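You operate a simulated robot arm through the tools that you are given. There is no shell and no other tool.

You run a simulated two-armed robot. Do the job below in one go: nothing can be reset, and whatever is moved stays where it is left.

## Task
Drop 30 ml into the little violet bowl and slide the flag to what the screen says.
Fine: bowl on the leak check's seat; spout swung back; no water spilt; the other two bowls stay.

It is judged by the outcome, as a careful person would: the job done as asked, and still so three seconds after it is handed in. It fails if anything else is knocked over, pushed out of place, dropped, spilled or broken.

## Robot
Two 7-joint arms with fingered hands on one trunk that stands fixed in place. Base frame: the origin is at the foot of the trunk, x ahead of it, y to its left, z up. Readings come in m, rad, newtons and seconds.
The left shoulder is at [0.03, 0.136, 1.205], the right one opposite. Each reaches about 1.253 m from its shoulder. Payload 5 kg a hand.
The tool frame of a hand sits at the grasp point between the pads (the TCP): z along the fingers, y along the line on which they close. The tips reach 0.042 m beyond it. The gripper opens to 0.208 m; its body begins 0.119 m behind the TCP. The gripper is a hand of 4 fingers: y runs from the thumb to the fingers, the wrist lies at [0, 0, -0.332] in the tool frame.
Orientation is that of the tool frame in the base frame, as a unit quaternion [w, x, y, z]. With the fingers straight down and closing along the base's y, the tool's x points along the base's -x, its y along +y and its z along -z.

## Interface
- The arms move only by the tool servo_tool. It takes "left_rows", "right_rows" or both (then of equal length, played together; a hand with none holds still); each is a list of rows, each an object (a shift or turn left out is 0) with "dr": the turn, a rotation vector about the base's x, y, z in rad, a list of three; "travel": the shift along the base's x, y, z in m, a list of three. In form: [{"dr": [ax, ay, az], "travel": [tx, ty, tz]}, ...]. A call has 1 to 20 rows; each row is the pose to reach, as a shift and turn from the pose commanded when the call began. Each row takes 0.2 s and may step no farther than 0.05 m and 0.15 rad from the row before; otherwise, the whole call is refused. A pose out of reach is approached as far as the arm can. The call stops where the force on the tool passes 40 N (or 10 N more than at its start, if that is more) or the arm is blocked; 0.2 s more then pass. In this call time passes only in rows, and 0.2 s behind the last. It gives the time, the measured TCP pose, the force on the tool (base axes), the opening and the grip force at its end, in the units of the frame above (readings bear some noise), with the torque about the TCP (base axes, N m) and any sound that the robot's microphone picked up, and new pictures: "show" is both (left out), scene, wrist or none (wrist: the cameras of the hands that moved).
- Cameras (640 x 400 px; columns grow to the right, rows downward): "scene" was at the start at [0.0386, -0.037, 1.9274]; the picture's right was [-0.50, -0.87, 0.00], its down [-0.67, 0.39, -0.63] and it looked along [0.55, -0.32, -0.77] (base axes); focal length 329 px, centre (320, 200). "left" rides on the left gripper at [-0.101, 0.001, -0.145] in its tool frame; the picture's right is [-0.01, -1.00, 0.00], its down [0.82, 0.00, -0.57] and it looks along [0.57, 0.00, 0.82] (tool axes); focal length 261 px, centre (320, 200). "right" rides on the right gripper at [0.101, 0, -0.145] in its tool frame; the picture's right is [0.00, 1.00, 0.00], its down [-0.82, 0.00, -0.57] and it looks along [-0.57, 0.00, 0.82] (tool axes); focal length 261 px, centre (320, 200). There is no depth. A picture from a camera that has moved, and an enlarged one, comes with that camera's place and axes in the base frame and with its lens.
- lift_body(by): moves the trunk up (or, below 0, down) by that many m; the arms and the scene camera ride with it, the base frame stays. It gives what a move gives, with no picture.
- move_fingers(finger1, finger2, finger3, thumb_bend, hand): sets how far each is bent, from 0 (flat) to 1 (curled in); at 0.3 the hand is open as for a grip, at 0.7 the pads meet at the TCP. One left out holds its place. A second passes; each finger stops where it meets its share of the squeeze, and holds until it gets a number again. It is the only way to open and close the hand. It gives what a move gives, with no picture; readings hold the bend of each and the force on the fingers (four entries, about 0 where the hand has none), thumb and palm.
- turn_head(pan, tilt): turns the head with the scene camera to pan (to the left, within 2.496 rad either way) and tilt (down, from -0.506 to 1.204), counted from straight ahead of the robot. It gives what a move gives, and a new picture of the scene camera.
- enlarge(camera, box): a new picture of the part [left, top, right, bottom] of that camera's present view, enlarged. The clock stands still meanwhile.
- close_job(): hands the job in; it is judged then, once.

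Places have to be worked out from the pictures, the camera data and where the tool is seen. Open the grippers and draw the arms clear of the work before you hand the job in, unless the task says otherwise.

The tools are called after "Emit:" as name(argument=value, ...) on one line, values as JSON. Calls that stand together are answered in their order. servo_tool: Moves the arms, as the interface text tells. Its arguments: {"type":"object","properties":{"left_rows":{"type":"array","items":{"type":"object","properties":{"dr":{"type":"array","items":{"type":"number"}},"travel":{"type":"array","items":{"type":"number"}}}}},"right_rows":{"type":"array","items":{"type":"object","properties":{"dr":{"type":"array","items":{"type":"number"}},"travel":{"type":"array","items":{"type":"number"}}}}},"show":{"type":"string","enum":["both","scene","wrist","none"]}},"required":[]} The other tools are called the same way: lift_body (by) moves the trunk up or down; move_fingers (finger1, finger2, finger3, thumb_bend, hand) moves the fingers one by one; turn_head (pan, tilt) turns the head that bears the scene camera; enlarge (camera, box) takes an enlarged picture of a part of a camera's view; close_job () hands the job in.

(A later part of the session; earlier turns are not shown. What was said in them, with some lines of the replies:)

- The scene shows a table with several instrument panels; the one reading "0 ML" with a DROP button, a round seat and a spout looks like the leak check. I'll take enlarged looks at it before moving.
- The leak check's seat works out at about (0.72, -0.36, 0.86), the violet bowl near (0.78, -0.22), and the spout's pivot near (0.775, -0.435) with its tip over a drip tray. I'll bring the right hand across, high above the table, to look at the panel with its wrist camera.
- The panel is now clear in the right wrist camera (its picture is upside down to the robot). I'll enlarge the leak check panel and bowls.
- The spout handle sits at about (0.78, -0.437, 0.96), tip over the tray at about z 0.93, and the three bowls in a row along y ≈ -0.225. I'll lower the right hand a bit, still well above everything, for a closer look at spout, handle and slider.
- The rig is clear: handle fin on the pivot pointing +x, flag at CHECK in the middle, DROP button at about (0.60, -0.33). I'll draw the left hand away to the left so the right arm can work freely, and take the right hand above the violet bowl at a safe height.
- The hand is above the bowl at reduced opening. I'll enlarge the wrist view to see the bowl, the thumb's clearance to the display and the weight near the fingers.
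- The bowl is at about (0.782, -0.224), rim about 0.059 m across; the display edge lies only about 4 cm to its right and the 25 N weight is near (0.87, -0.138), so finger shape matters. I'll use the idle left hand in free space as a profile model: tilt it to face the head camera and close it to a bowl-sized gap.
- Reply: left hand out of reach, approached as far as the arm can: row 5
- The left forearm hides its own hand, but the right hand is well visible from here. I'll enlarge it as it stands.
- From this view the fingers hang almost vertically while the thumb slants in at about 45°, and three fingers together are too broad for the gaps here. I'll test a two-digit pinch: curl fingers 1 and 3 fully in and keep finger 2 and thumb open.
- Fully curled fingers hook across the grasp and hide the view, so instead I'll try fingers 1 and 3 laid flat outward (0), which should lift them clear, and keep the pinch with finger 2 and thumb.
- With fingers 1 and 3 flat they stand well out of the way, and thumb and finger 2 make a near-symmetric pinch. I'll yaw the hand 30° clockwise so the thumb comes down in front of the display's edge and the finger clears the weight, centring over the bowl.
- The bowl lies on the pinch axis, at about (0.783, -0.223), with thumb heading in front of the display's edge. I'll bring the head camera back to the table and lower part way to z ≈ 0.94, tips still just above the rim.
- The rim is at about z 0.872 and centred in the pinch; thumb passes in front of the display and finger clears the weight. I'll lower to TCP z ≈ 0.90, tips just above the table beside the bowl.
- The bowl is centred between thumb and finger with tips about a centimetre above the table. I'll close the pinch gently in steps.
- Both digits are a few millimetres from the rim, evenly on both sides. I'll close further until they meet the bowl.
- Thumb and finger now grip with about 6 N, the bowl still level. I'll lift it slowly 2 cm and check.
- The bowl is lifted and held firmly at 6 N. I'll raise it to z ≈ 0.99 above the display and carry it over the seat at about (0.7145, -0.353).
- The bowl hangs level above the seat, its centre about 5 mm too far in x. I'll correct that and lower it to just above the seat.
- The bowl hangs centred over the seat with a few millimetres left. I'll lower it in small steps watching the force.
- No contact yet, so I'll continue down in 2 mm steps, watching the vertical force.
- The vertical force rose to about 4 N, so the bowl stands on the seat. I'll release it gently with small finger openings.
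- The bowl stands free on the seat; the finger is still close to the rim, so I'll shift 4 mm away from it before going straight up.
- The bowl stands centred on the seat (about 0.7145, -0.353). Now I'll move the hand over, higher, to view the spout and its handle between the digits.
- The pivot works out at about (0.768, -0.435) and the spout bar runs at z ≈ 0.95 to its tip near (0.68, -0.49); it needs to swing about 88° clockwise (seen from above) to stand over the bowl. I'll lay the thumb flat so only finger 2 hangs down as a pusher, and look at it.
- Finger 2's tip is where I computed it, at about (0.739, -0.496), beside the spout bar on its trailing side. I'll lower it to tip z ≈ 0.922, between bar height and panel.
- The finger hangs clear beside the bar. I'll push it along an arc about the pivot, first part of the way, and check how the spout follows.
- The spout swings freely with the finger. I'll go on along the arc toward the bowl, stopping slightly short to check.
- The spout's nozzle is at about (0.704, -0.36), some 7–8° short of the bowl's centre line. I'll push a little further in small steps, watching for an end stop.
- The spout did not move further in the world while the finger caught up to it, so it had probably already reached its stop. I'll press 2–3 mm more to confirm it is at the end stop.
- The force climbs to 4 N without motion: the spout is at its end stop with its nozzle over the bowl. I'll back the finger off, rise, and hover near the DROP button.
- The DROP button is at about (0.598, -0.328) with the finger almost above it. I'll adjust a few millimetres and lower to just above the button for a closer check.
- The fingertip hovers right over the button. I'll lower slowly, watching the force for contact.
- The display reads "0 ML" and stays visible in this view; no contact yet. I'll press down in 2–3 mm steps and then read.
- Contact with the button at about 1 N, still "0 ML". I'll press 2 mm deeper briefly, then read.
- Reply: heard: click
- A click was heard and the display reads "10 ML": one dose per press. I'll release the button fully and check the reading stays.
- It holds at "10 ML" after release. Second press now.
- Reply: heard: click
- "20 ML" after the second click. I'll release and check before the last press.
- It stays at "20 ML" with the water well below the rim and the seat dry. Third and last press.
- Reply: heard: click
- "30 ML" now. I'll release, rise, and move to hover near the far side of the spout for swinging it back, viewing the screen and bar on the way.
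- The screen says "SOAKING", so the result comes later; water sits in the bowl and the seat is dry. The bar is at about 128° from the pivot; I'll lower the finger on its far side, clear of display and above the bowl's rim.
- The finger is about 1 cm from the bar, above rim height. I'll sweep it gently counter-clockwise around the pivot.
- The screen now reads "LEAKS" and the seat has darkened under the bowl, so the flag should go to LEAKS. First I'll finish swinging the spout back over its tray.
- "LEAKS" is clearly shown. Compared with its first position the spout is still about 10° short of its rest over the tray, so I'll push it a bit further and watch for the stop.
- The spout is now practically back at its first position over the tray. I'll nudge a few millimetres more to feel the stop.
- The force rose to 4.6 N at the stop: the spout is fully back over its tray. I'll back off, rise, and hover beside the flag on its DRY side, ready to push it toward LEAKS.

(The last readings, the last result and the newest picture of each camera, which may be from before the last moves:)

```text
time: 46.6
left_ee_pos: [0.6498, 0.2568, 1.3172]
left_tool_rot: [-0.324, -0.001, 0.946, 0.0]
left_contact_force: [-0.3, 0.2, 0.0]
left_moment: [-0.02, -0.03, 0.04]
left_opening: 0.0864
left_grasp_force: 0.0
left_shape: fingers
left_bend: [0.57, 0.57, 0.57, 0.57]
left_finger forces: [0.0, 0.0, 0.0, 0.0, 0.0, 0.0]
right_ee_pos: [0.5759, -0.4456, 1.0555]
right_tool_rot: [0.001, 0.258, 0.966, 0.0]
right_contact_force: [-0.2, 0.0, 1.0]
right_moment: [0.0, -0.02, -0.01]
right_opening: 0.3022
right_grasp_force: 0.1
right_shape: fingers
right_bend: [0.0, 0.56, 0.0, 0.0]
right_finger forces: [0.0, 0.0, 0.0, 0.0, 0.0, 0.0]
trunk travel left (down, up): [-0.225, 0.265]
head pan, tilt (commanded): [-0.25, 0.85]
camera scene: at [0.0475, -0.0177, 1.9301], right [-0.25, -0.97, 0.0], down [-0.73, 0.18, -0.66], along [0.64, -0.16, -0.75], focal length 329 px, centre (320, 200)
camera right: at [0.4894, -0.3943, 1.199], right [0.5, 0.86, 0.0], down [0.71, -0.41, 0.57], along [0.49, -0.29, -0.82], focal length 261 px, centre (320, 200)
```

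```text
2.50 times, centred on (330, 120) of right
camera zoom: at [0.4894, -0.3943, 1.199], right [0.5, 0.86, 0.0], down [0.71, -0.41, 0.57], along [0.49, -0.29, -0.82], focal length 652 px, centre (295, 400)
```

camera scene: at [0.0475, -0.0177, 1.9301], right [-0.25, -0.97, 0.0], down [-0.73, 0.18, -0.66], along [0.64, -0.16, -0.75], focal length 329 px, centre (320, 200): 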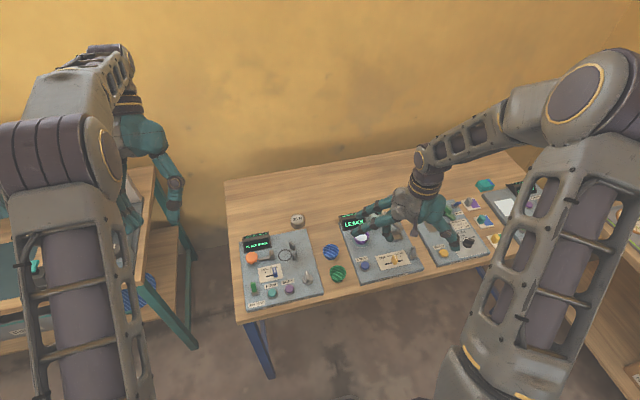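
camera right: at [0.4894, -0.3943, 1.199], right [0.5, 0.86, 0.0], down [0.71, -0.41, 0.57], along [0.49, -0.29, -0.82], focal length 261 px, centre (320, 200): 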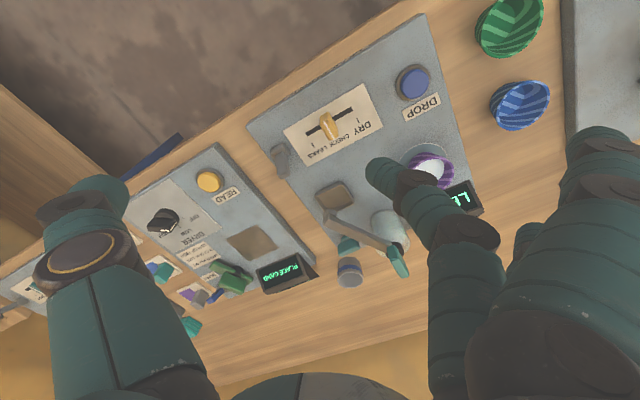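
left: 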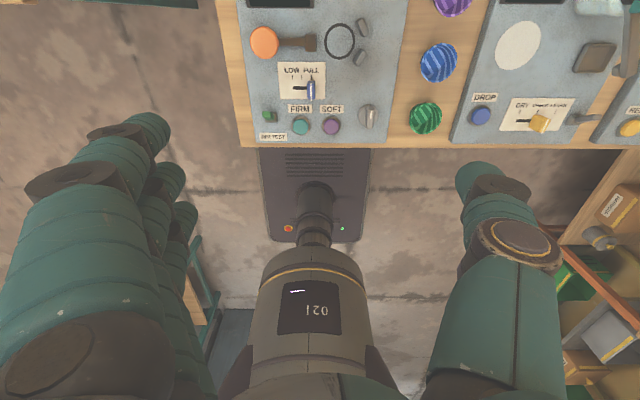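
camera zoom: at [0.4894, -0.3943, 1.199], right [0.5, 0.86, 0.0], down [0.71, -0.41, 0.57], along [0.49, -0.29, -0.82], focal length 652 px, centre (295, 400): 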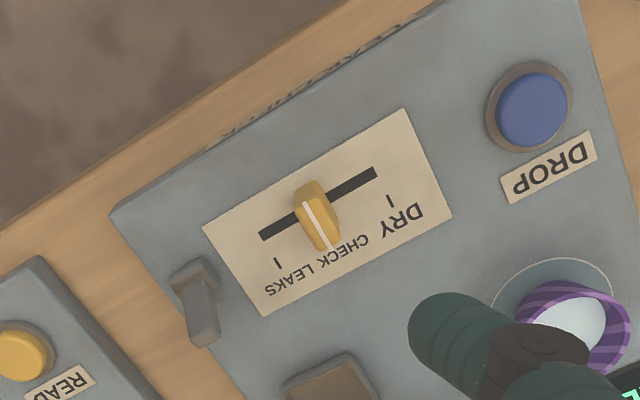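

The flag is centred at about (0.591, -0.439) with the LEAKS end of its slot at y ≈ -0.473, and the finger is on the DRY side of it. I'll lower most of the way and check the clearance.

Emit:
servo_tool(right_rows=[{"travel": [-0.006, 0, -0.04]}, {"travel": [-0.006, 0, -0.08]}, {"travel": [-0.006, 0, -0.118]}], show="none")

Emit:
enlarge(camera="right", box=[280, 60, 440, 200])

Emit:
enlarge(camera="scene", box=[350, 220, 420, 280])

```text
time: 47.4
left_ee_pos: [0.6505, 0.2552, 1.317]
left_tool_rot: [-0.325, 0.0, 0.946, 0.0]
left_contact_force: [1.6, -0.3, -0.9]
left_moment: [0.06, 0.05, -0.01]
left_opening: 0.0863
left_grasp_force: 0.0
left_shape: fingers
left_bend: [0.57, 0.57, 0.57, 0.57]
left_finger forces: [0.0, 0.0, 0.1, 0.1, 0.0, 0.0]
right_ee_pos: [0.5725, -0.4474, 0.9353]
right_tool_rot: [0.0, 0.259, 0.966, -0.001]
right_contact_force: [0.6, -0.4, 0.1]
right_moment: [0.14, 0.07, -0.03]
right_opening: 0.3024
right_grasp_force: 0.0
right_shape: fingers
right_bend: [0.0, 0.56, 0.0, 0.0]
right_finger forces: [0.0, 0.0, 0.1, 0.0, 0.0, 0.0]
trunk travel left (down, up): [-0.225, 0.265]
head pan, tilt (commanded): [-0.25, 0.85]
```

```text
2.86 times, centred on (360, 130) of right
camera zoom: at [0.485, -0.3972, 1.0795], right [0.5, 0.86, 0.0], down [0.71, -0.41, 0.57], along [0.49, -0.29, -0.82], focal length 745 px, centre (206, 400)
```

zoom: 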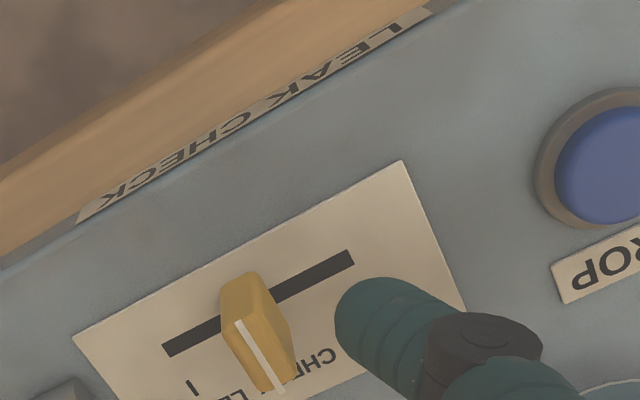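

```text
6.67 times, centred on (385, 250) of scene
camera zoom: at [0.0494, -0.0191, 1.93], right [-0.25, -0.97, 0.0], down [-0.73, 0.19, -0.66], along [0.64, -0.16, -0.75], focal length 2196 px, centre (-113, -133)
```

zoom: 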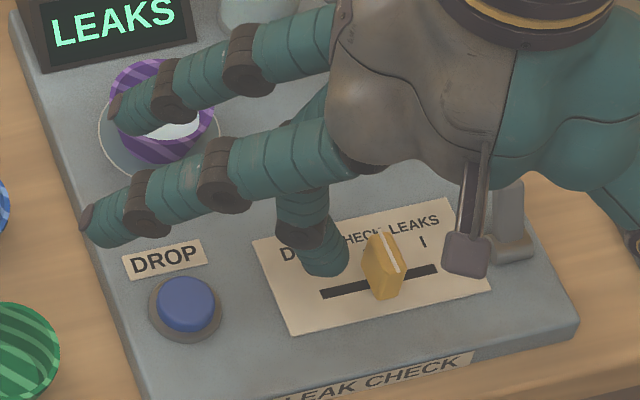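

The fingertip is next to the flag with about 1 cm gap. I'll lower it a bit further and push toward LEAKS in -y, most of the way.

Emit:
servo_tool(right_rows=[{"travel": [0, 0, -0.009]}, {"travel": [0, 0, -0.017]}], show="none")

Emit:
servo_tool(right_rows=[{"travel": [0, -0.006, 0]}, {"travel": [0, -0.012, 0]}, {"travel": [0, -0.018, 0]}, {"travel": [0, -0.024, 0]}, {"travel": [0, -0.03, 0]}], show="none")

Emit:
enlarge(camera="right", box=[280, 60, 440, 200])

Emit:
enlarge(camera="scene", box=[350, 220, 420, 280])

```text
time: 48.0
left_ee_pos: [0.6514, 0.2572, 1.3167]
left_tool_rot: [-0.323, 0.0, 0.946, -0.001]
left_contact_force: [0.0, -0.4, 0.2]
left_moment: [-0.01, -0.01, 0.02]
left_opening: 0.0862
left_grasp_force: 0.1
left_shape: fingers
left_bend: [0.57, 0.57, 0.57, 0.57]
left_finger forces: [0.0, 0.0, 0.0, 0.1, 0.0, 0.0]
right_ee_pos: [0.5694, -0.4463, 0.919]
right_tool_rot: [0.0, 0.259, 0.966, 0.0]
right_contact_force: [0.4, 0.9, 1.1]
right_moment: [0.03, -0.05, 0.02]
right_opening: 0.302
right_grasp_force: 0.0
right_shape: fingers
right_bend: [0.0, 0.56, 0.0, 0.0]
right_finger forces: [0.1, 0.0, 0.0, 0.1, 0.1, 0.0]
trunk travel left (down, up): [-0.225, 0.265]
head pan, tilt (commanded): [-0.25, 0.85]
```

```text
time: 49.2
left_ee_pos: [0.6504, 0.2562, 1.3166]
left_tool_rot: [-0.324, 0.0, 0.946, 0.0]
left_contact_force: [-0.4, -0.3, -0.2]
left_moment: [0.01, 0.02, -0.04]
left_opening: 0.0863
left_grasp_force: 0.1
left_shape: fingers
left_bend: [0.57, 0.57, 0.57, 0.57]
left_finger forces: [0.0, 0.1, 0.1, 0.0, 0.0, 0.0]
right_ee_pos: [0.5698, -0.4761, 0.9195]
right_tool_rot: [0.001, 0.259, 0.966, -0.001]
right_contact_force: [-0.6, 1.3, -0.5]
right_moment: [0.06, 0.05, 0.1]
right_opening: 0.3021
right_grasp_force: 1.3
right_shape: fingers
right_bend: [0.0, 0.55, 0.0, 0.0]
right_finger forces: [0.0, 1.5, 0.0, 0.1, 0.1, 0.0]
trunk travel left (down, up): [-0.225, 0.265]
head pan, tilt (commanded): [-0.25, 0.85]
```

```text
2.86 times, centred on (360, 130) of right
camera zoom: at [0.4836, -0.4252, 1.0632], right [0.5, 0.86, 0.0], down [0.71, -0.41, 0.57], along [0.49, -0.29, -0.82], focal length 745 px, centre (206, 400)
```

zoom: 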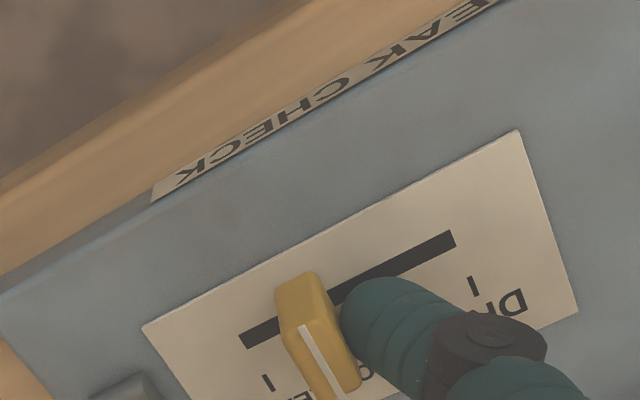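

```text
6.67 times, centred on (385, 250) of scene
camera zoom: at [0.0482, -0.0185, 1.9301], right [-0.25, -0.97, 0.0], down [-0.73, 0.19, -0.66], along [0.64, -0.16, -0.75], focal length 2196 px, centre (-113, -133)
```

zoom: 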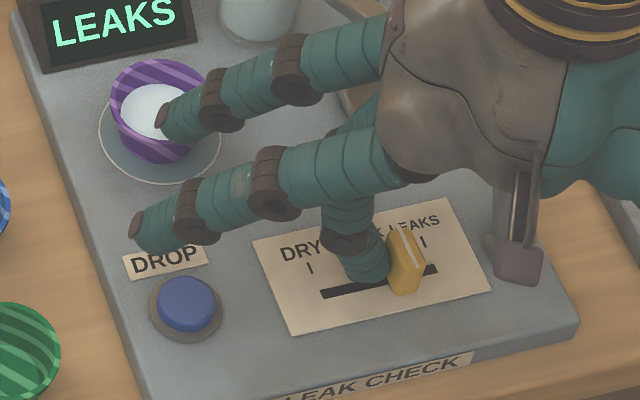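

The flag slides along with about 1.5 N. I'll push it on toward the LEAKS mark in small steps.

Emit:
servo_tool(right_rows=[{"travel": [0, -0.005, 0]}, {"travel": [0, -0.01, 0]}, {"travel": [0, -0.014, 0]}], show="none")

Emit:
enlarge(camera="right", box=[280, 60, 440, 200])

Emit:
enlarge(camera="scene", box=[350, 220, 420, 280])

```text
time: 50.0
left_ee_pos: [0.6501, 0.2564, 1.3167]
left_tool_rot: [-0.324, -0.002, 0.946, -0.001]
left_contact_force: [0.1, -0.4, 0.3]
left_moment: [0.04, -0.01, 0.0]
left_opening: 0.0864
left_grasp_force: 0.0
left_shape: fingers
left_bend: [0.57, 0.57, 0.57, 0.57]
left_finger forces: [0.1, 0.0, 0.0, 0.0, 0.0, 0.1]
right_ee_pos: [0.5694, -0.4893, 0.9184]
right_tool_rot: [0.0, 0.259, 0.966, 0.0]
right_contact_force: [-0.1, -0.7, 0.0]
right_moment: [0.03, 0.02, -0.02]
right_opening: 0.3022
right_grasp_force: 0.0
right_shape: fingers
right_bend: [0.0, 0.56, 0.0, 0.0]
right_finger forces: [0.1, 0.1, 0.1, 0.0, 0.1, 0.1]
trunk travel left (down, up): [-0.225, 0.265]
head pan, tilt (commanded): [-0.25, 0.85]
```

```text
2.86 times, centred on (360, 130) of right
camera zoom: at [0.4837, -0.4391, 1.0637], right [0.5, 0.86, 0.0], down [0.71, -0.41, 0.57], along [0.49, -0.29, -0.82], focal length 745 px, centre (206, 400)
```

zoom: 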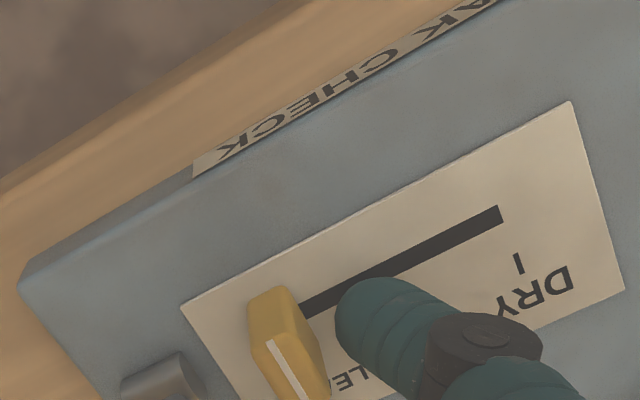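

```text
6.67 times, centred on (385, 250) of scene
camera zoom: at [0.0482, -0.0185, 1.9301], right [-0.25, -0.97, 0.0], down [-0.73, 0.19, -0.66], along [0.64, -0.16, -0.75], focal length 2196 px, centre (-113, -133)
```

zoom: 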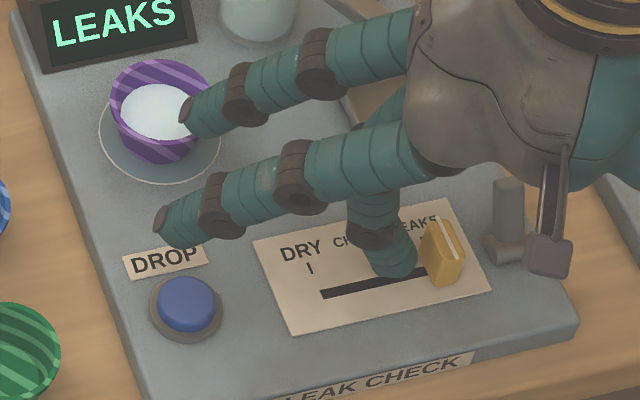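

The flag has clicked ahead of the finger to the end at LEAKS, leaving a small gap. I'll back off, rise and draw the hand up and away to check everything.

Emit:
servo_tool(right_rows=[{"travel": [0, 0.008, 0]}, {"travel": [0, 0.01, 0.035]}, {"travel": [0, 0.01, 0.08]}, {"travel": [-0.01, -0.01, 0.13]}, {"travel": [-0.02, -0.05, 0.17]}, {"travel": [-0.03, -0.1, 0.2]}, {"travel": [-0.04, -0.15, 0.22]}, {"travel": [-0.045, -0.2, 0.24]}, {"travel": [-0.05, -0.24, 0.26]}], show="both")

Emit:
enlarge(camera="scene", box=[310, 190, 430, 280])

```text
refused: row 4 steps farther than a row can; nothing moved
```

```text
4.44 times, centred on (370, 235) of scene
camera zoom: at [0.0482, -0.0185, 1.9301], right [-0.25, -0.97, 0.0], down [-0.73, 0.19, -0.66], along [0.64, -0.16, -0.75], focal length 1464 px, centre (98, 44)
```

zoom: 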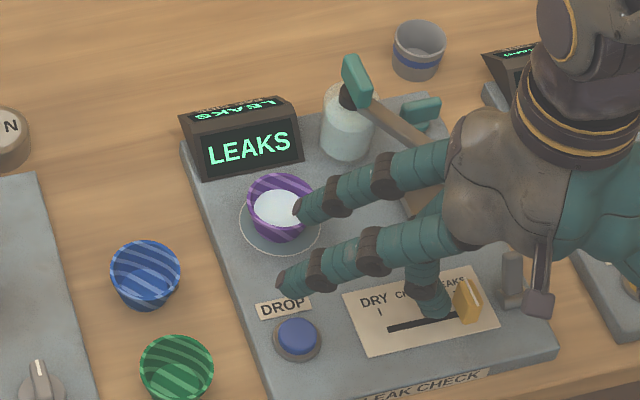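

That call was refused for a too-long step; nothing moved. I'll repeat with shorter steps.

Emit:
servo_tool(right_rows=[{"travel": [0, 0.008, 0]}, {"travel": [0, 0.01, 0.03]}, {"travel": [0, 0.01, 0.07]}, {"travel": [0, 0.01, 0.11]}, {"travel": [-0.01, -0.01, 0.14]}, {"travel": [-0.02, -0.04, 0.17]}, {"travel": [-0.03, -0.08, 0.19]}, {"travel": [-0.04, -0.12, 0.21]}, {"travel": [-0.045, -0.16, 0.23]}, {"travel": [-0.05, -0.2, 0.25]}, {"travel": [-0.05, -0.24, 0.26]}], show="both")

Emit:
enlarge(camera="scene", box=[310, 190, 430, 280])

```text
time: 52.4
left_ee_pos: [0.6511, 0.2562, 1.3178]
left_tool_rot: [-0.324, -0.001, 0.946, 0.0]
left_contact_force: [0.3, -0.5, 0.4]
left_moment: [0.11, -0.03, -0.09]
left_opening: 0.0863
left_grasp_force: 0.0
left_shape: fingers
left_bend: [0.57, 0.57, 0.57, 0.57]
left_finger forces: [0.0, 0.0, 0.1, 0.1, 0.1, 0.1]
right_ee_pos: [0.5227, -0.7314, 1.1775]
right_tool_rot: [-0.001, 0.258, 0.966, 0.001]
right_contact_force: [0.5, 1.2, -1.0]
right_moment: [0.06, 0.09, 0.01]
right_opening: 0.3023
right_grasp_force: 0.1
right_shape: fingers
right_bend: [0.0, 0.56, 0.0, 0.0]
right_finger forces: [0.0, 0.1, 0.0, 0.1, 0.0, 0.1]
trunk travel left (down, up): [-0.225, 0.265]
head pan, tilt (commanded): [-0.25, 0.85]
camera scene: at [0.0483, -0.02, 1.93], right [-0.25, -0.97, 0.0], down [-0.73, 0.19, -0.66], along [0.64, -0.16, -0.75], focal length 329 px, centre (320, 200)
camera right: at [0.4354, -0.6817, 1.3217], right [0.5, 0.86, 0.0], down [0.71, -0.41, 0.57], along [0.49, -0.29, -0.82], focal length 261 px, centre (320, 200)
```

scene: 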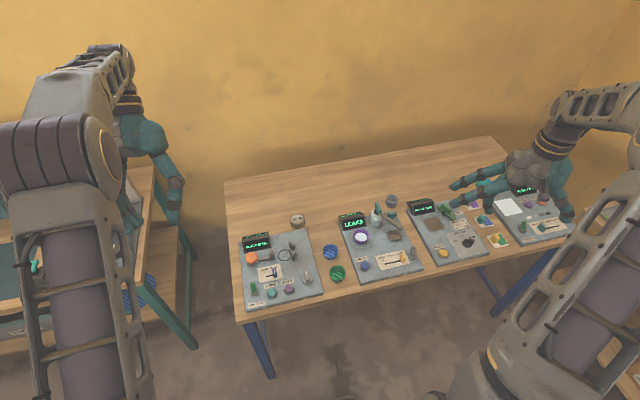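
right: 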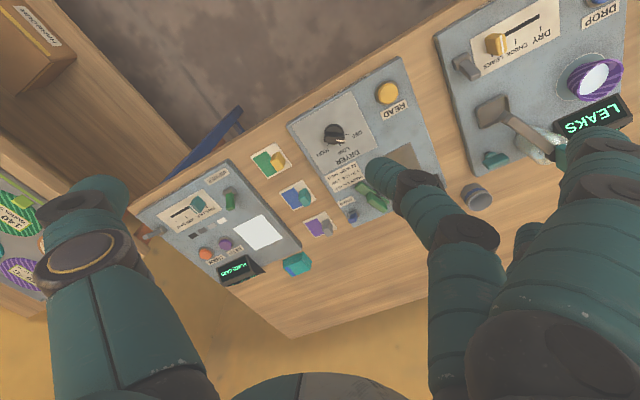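

```text
4.44 times, centred on (370, 235) of scene
camera zoom: at [0.0483, -0.02, 1.93], right [-0.25, -0.97, 0.0], down [-0.73, 0.19, -0.66], along [0.64, -0.16, -0.75], focal length 1464 px, centre (98, 44)
```

zoom: 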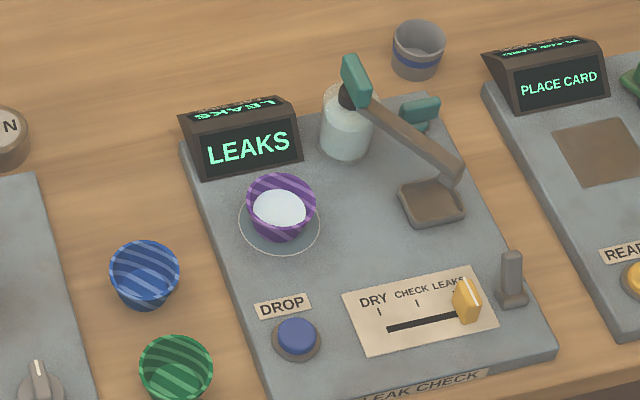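

The flag stands at LEAKS, the spout rests over its tray, and the bowl is on the seat with the screen reading "LEAKS". I'll open both hands to the normal open shape and take a close look at the flag and bowl.

Emit:
move_fingers(hand="right", finger1=0.3, finger2=0.3, finger3=0.3, thumb_bend=0.3)

Emit:
move_fingers(hand="left", finger1=0.3, finger2=0.3, finger3=0.3, thumb_bend=0.3)

Emit:
enlarge(camera="scene", box=[370, 235, 420, 270])

Emit:
enlarge(camera="right", box=[440, 0, 640, 130])

Emit:
enlarge(camera="scene", box=[335, 205, 405, 265])

```text
time: 53.4
left_ee_pos: [0.6507, 0.2566, 1.3165]
left_tool_rot: [-0.325, 0.0, 0.946, 0.0]
left_contact_force: [-0.6, 0.2, -0.1]
left_moment: [0.02, 0.02, -0.02]
left_opening: 0.0865
left_grasp_force: 0.0
left_shape: fingers
left_bend: [0.57, 0.57, 0.57, 0.57]
left_finger forces: [0.1, 0.1, 0.0, 0.0, 0.0, 0.0]
right_ee_pos: [0.5217, -0.7307, 1.1787]
right_tool_rot: [0.0, 0.26, 0.966, 0.0]
right_contact_force: [0.3, -0.4, -0.3]
right_moment: [0.01, 0.0, 0.02]
right_opening: 0.225
right_grasp_force: 0.1
right_shape: fingers
right_bend: [0.3, 0.3, 0.3, 0.3]
right_finger forces: [0.1, 0.0, 0.0, 0.0, 0.0, 0.1]
trunk travel left (down, up): [-0.225, 0.265]
head pan, tilt (commanded): [-0.25, 0.85]
```

```text
time: 54.4
left_ee_pos: [0.6508, 0.2566, 1.3152]
left_tool_rot: [-0.324, -0.001, 0.946, -0.001]
left_contact_force: [-0.2, 0.2, -0.1]
left_moment: [-0.02, -0.02, -0.02]
left_opening: 0.2232
left_grasp_force: 0.1
left_shape: fingers
left_bend: [0.3, 0.3, 0.3, 0.3]
left_finger forces: [0.0, 0.0, 0.1, 0.0, 0.0, 0.0]
right_ee_pos: [0.521, -0.7306, 1.1788]
right_tool_rot: [0.0, 0.259, 0.966, 0.0]
right_contact_force: [0.3, 0.3, 0.1]
right_moment: [0.01, -0.01, -0.01]
right_opening: 0.225
right_grasp_force: 0.0
right_shape: fingers
right_bend: [0.3, 0.3, 0.3, 0.3]
right_finger forces: [0.0, 0.0, 0.0, 0.1, 0.0, 0.0]
trunk travel left (down, up): [-0.225, 0.265]
head pan, tilt (commanded): [-0.25, 0.85]
```

```text
11.43 times, centred on (395, 252) of scene
camera zoom: at [0.0482, -0.0182, 1.9301], right [-0.25, -0.97, 0.0], down [-0.73, 0.19, -0.66], along [0.64, -0.16, -0.75], focal length 3764 px, centre (-537, -400)
```

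zoom: 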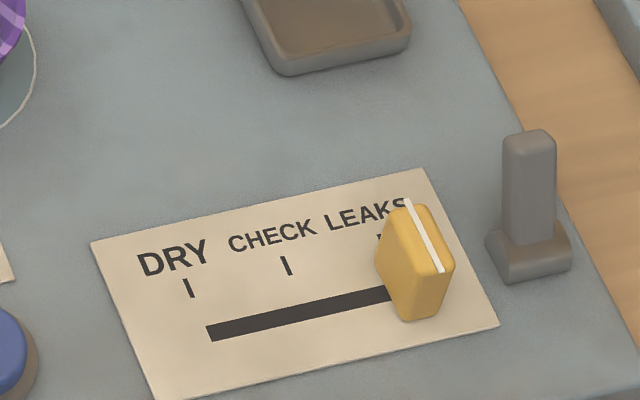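

```text
3.08 times, centred on (540, 65) of right
camera zoom: at [0.4353, -0.6803, 1.3226], right [0.5, 0.86, 0.0], down [0.71, -0.41, 0.57], along [0.49, -0.29, -0.82], focal length 802 px, centre (-357, 615)
```

zoom: 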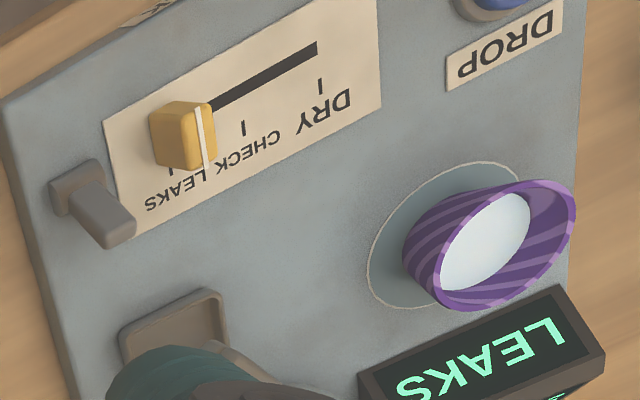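

```text
6.67 times, centred on (370, 235) of scene
camera zoom: at [0.0482, -0.0182, 1.9301], right [-0.25, -0.97, 0.0], down [-0.73, 0.19, -0.66], along [0.64, -0.16, -0.75], focal length 2196 px, centre (-13, -33)
```

zoom: 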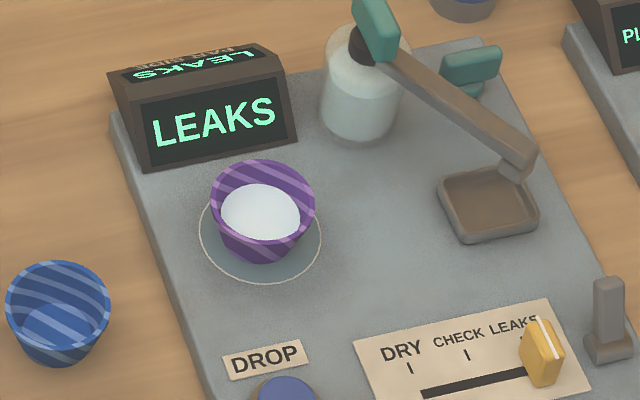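

Everything is in place: 30 ml in the violet bowl on the seat, spout back over its tray, flag on LEAKS as the screen says, blue and green bowls untouched, both hands open and clear. I hand the job in.

Emit:
close_job()

```text
The job is handed in.
```

The job is handed in: the violet bowl is on the leak check's seat with 30 ml in it, and the flag is at LEAKS, as the screen says.

- **Water:** Three presses of DROP gave 10 ml each, and the screen read 30 ML. No water went anywhere but into the bowl. The seat under it darkened as the screen changed from SOAKING to LEAKS, which I took to be the bowl leaking, not a spill.
- **Spout:** It is swung back to its stop over the tray.
- **Other objects:** I didn't touch the blue and green bowls, the 25 N weight or the other panels.
- **Arms:** Both hands are open and clear of the work.
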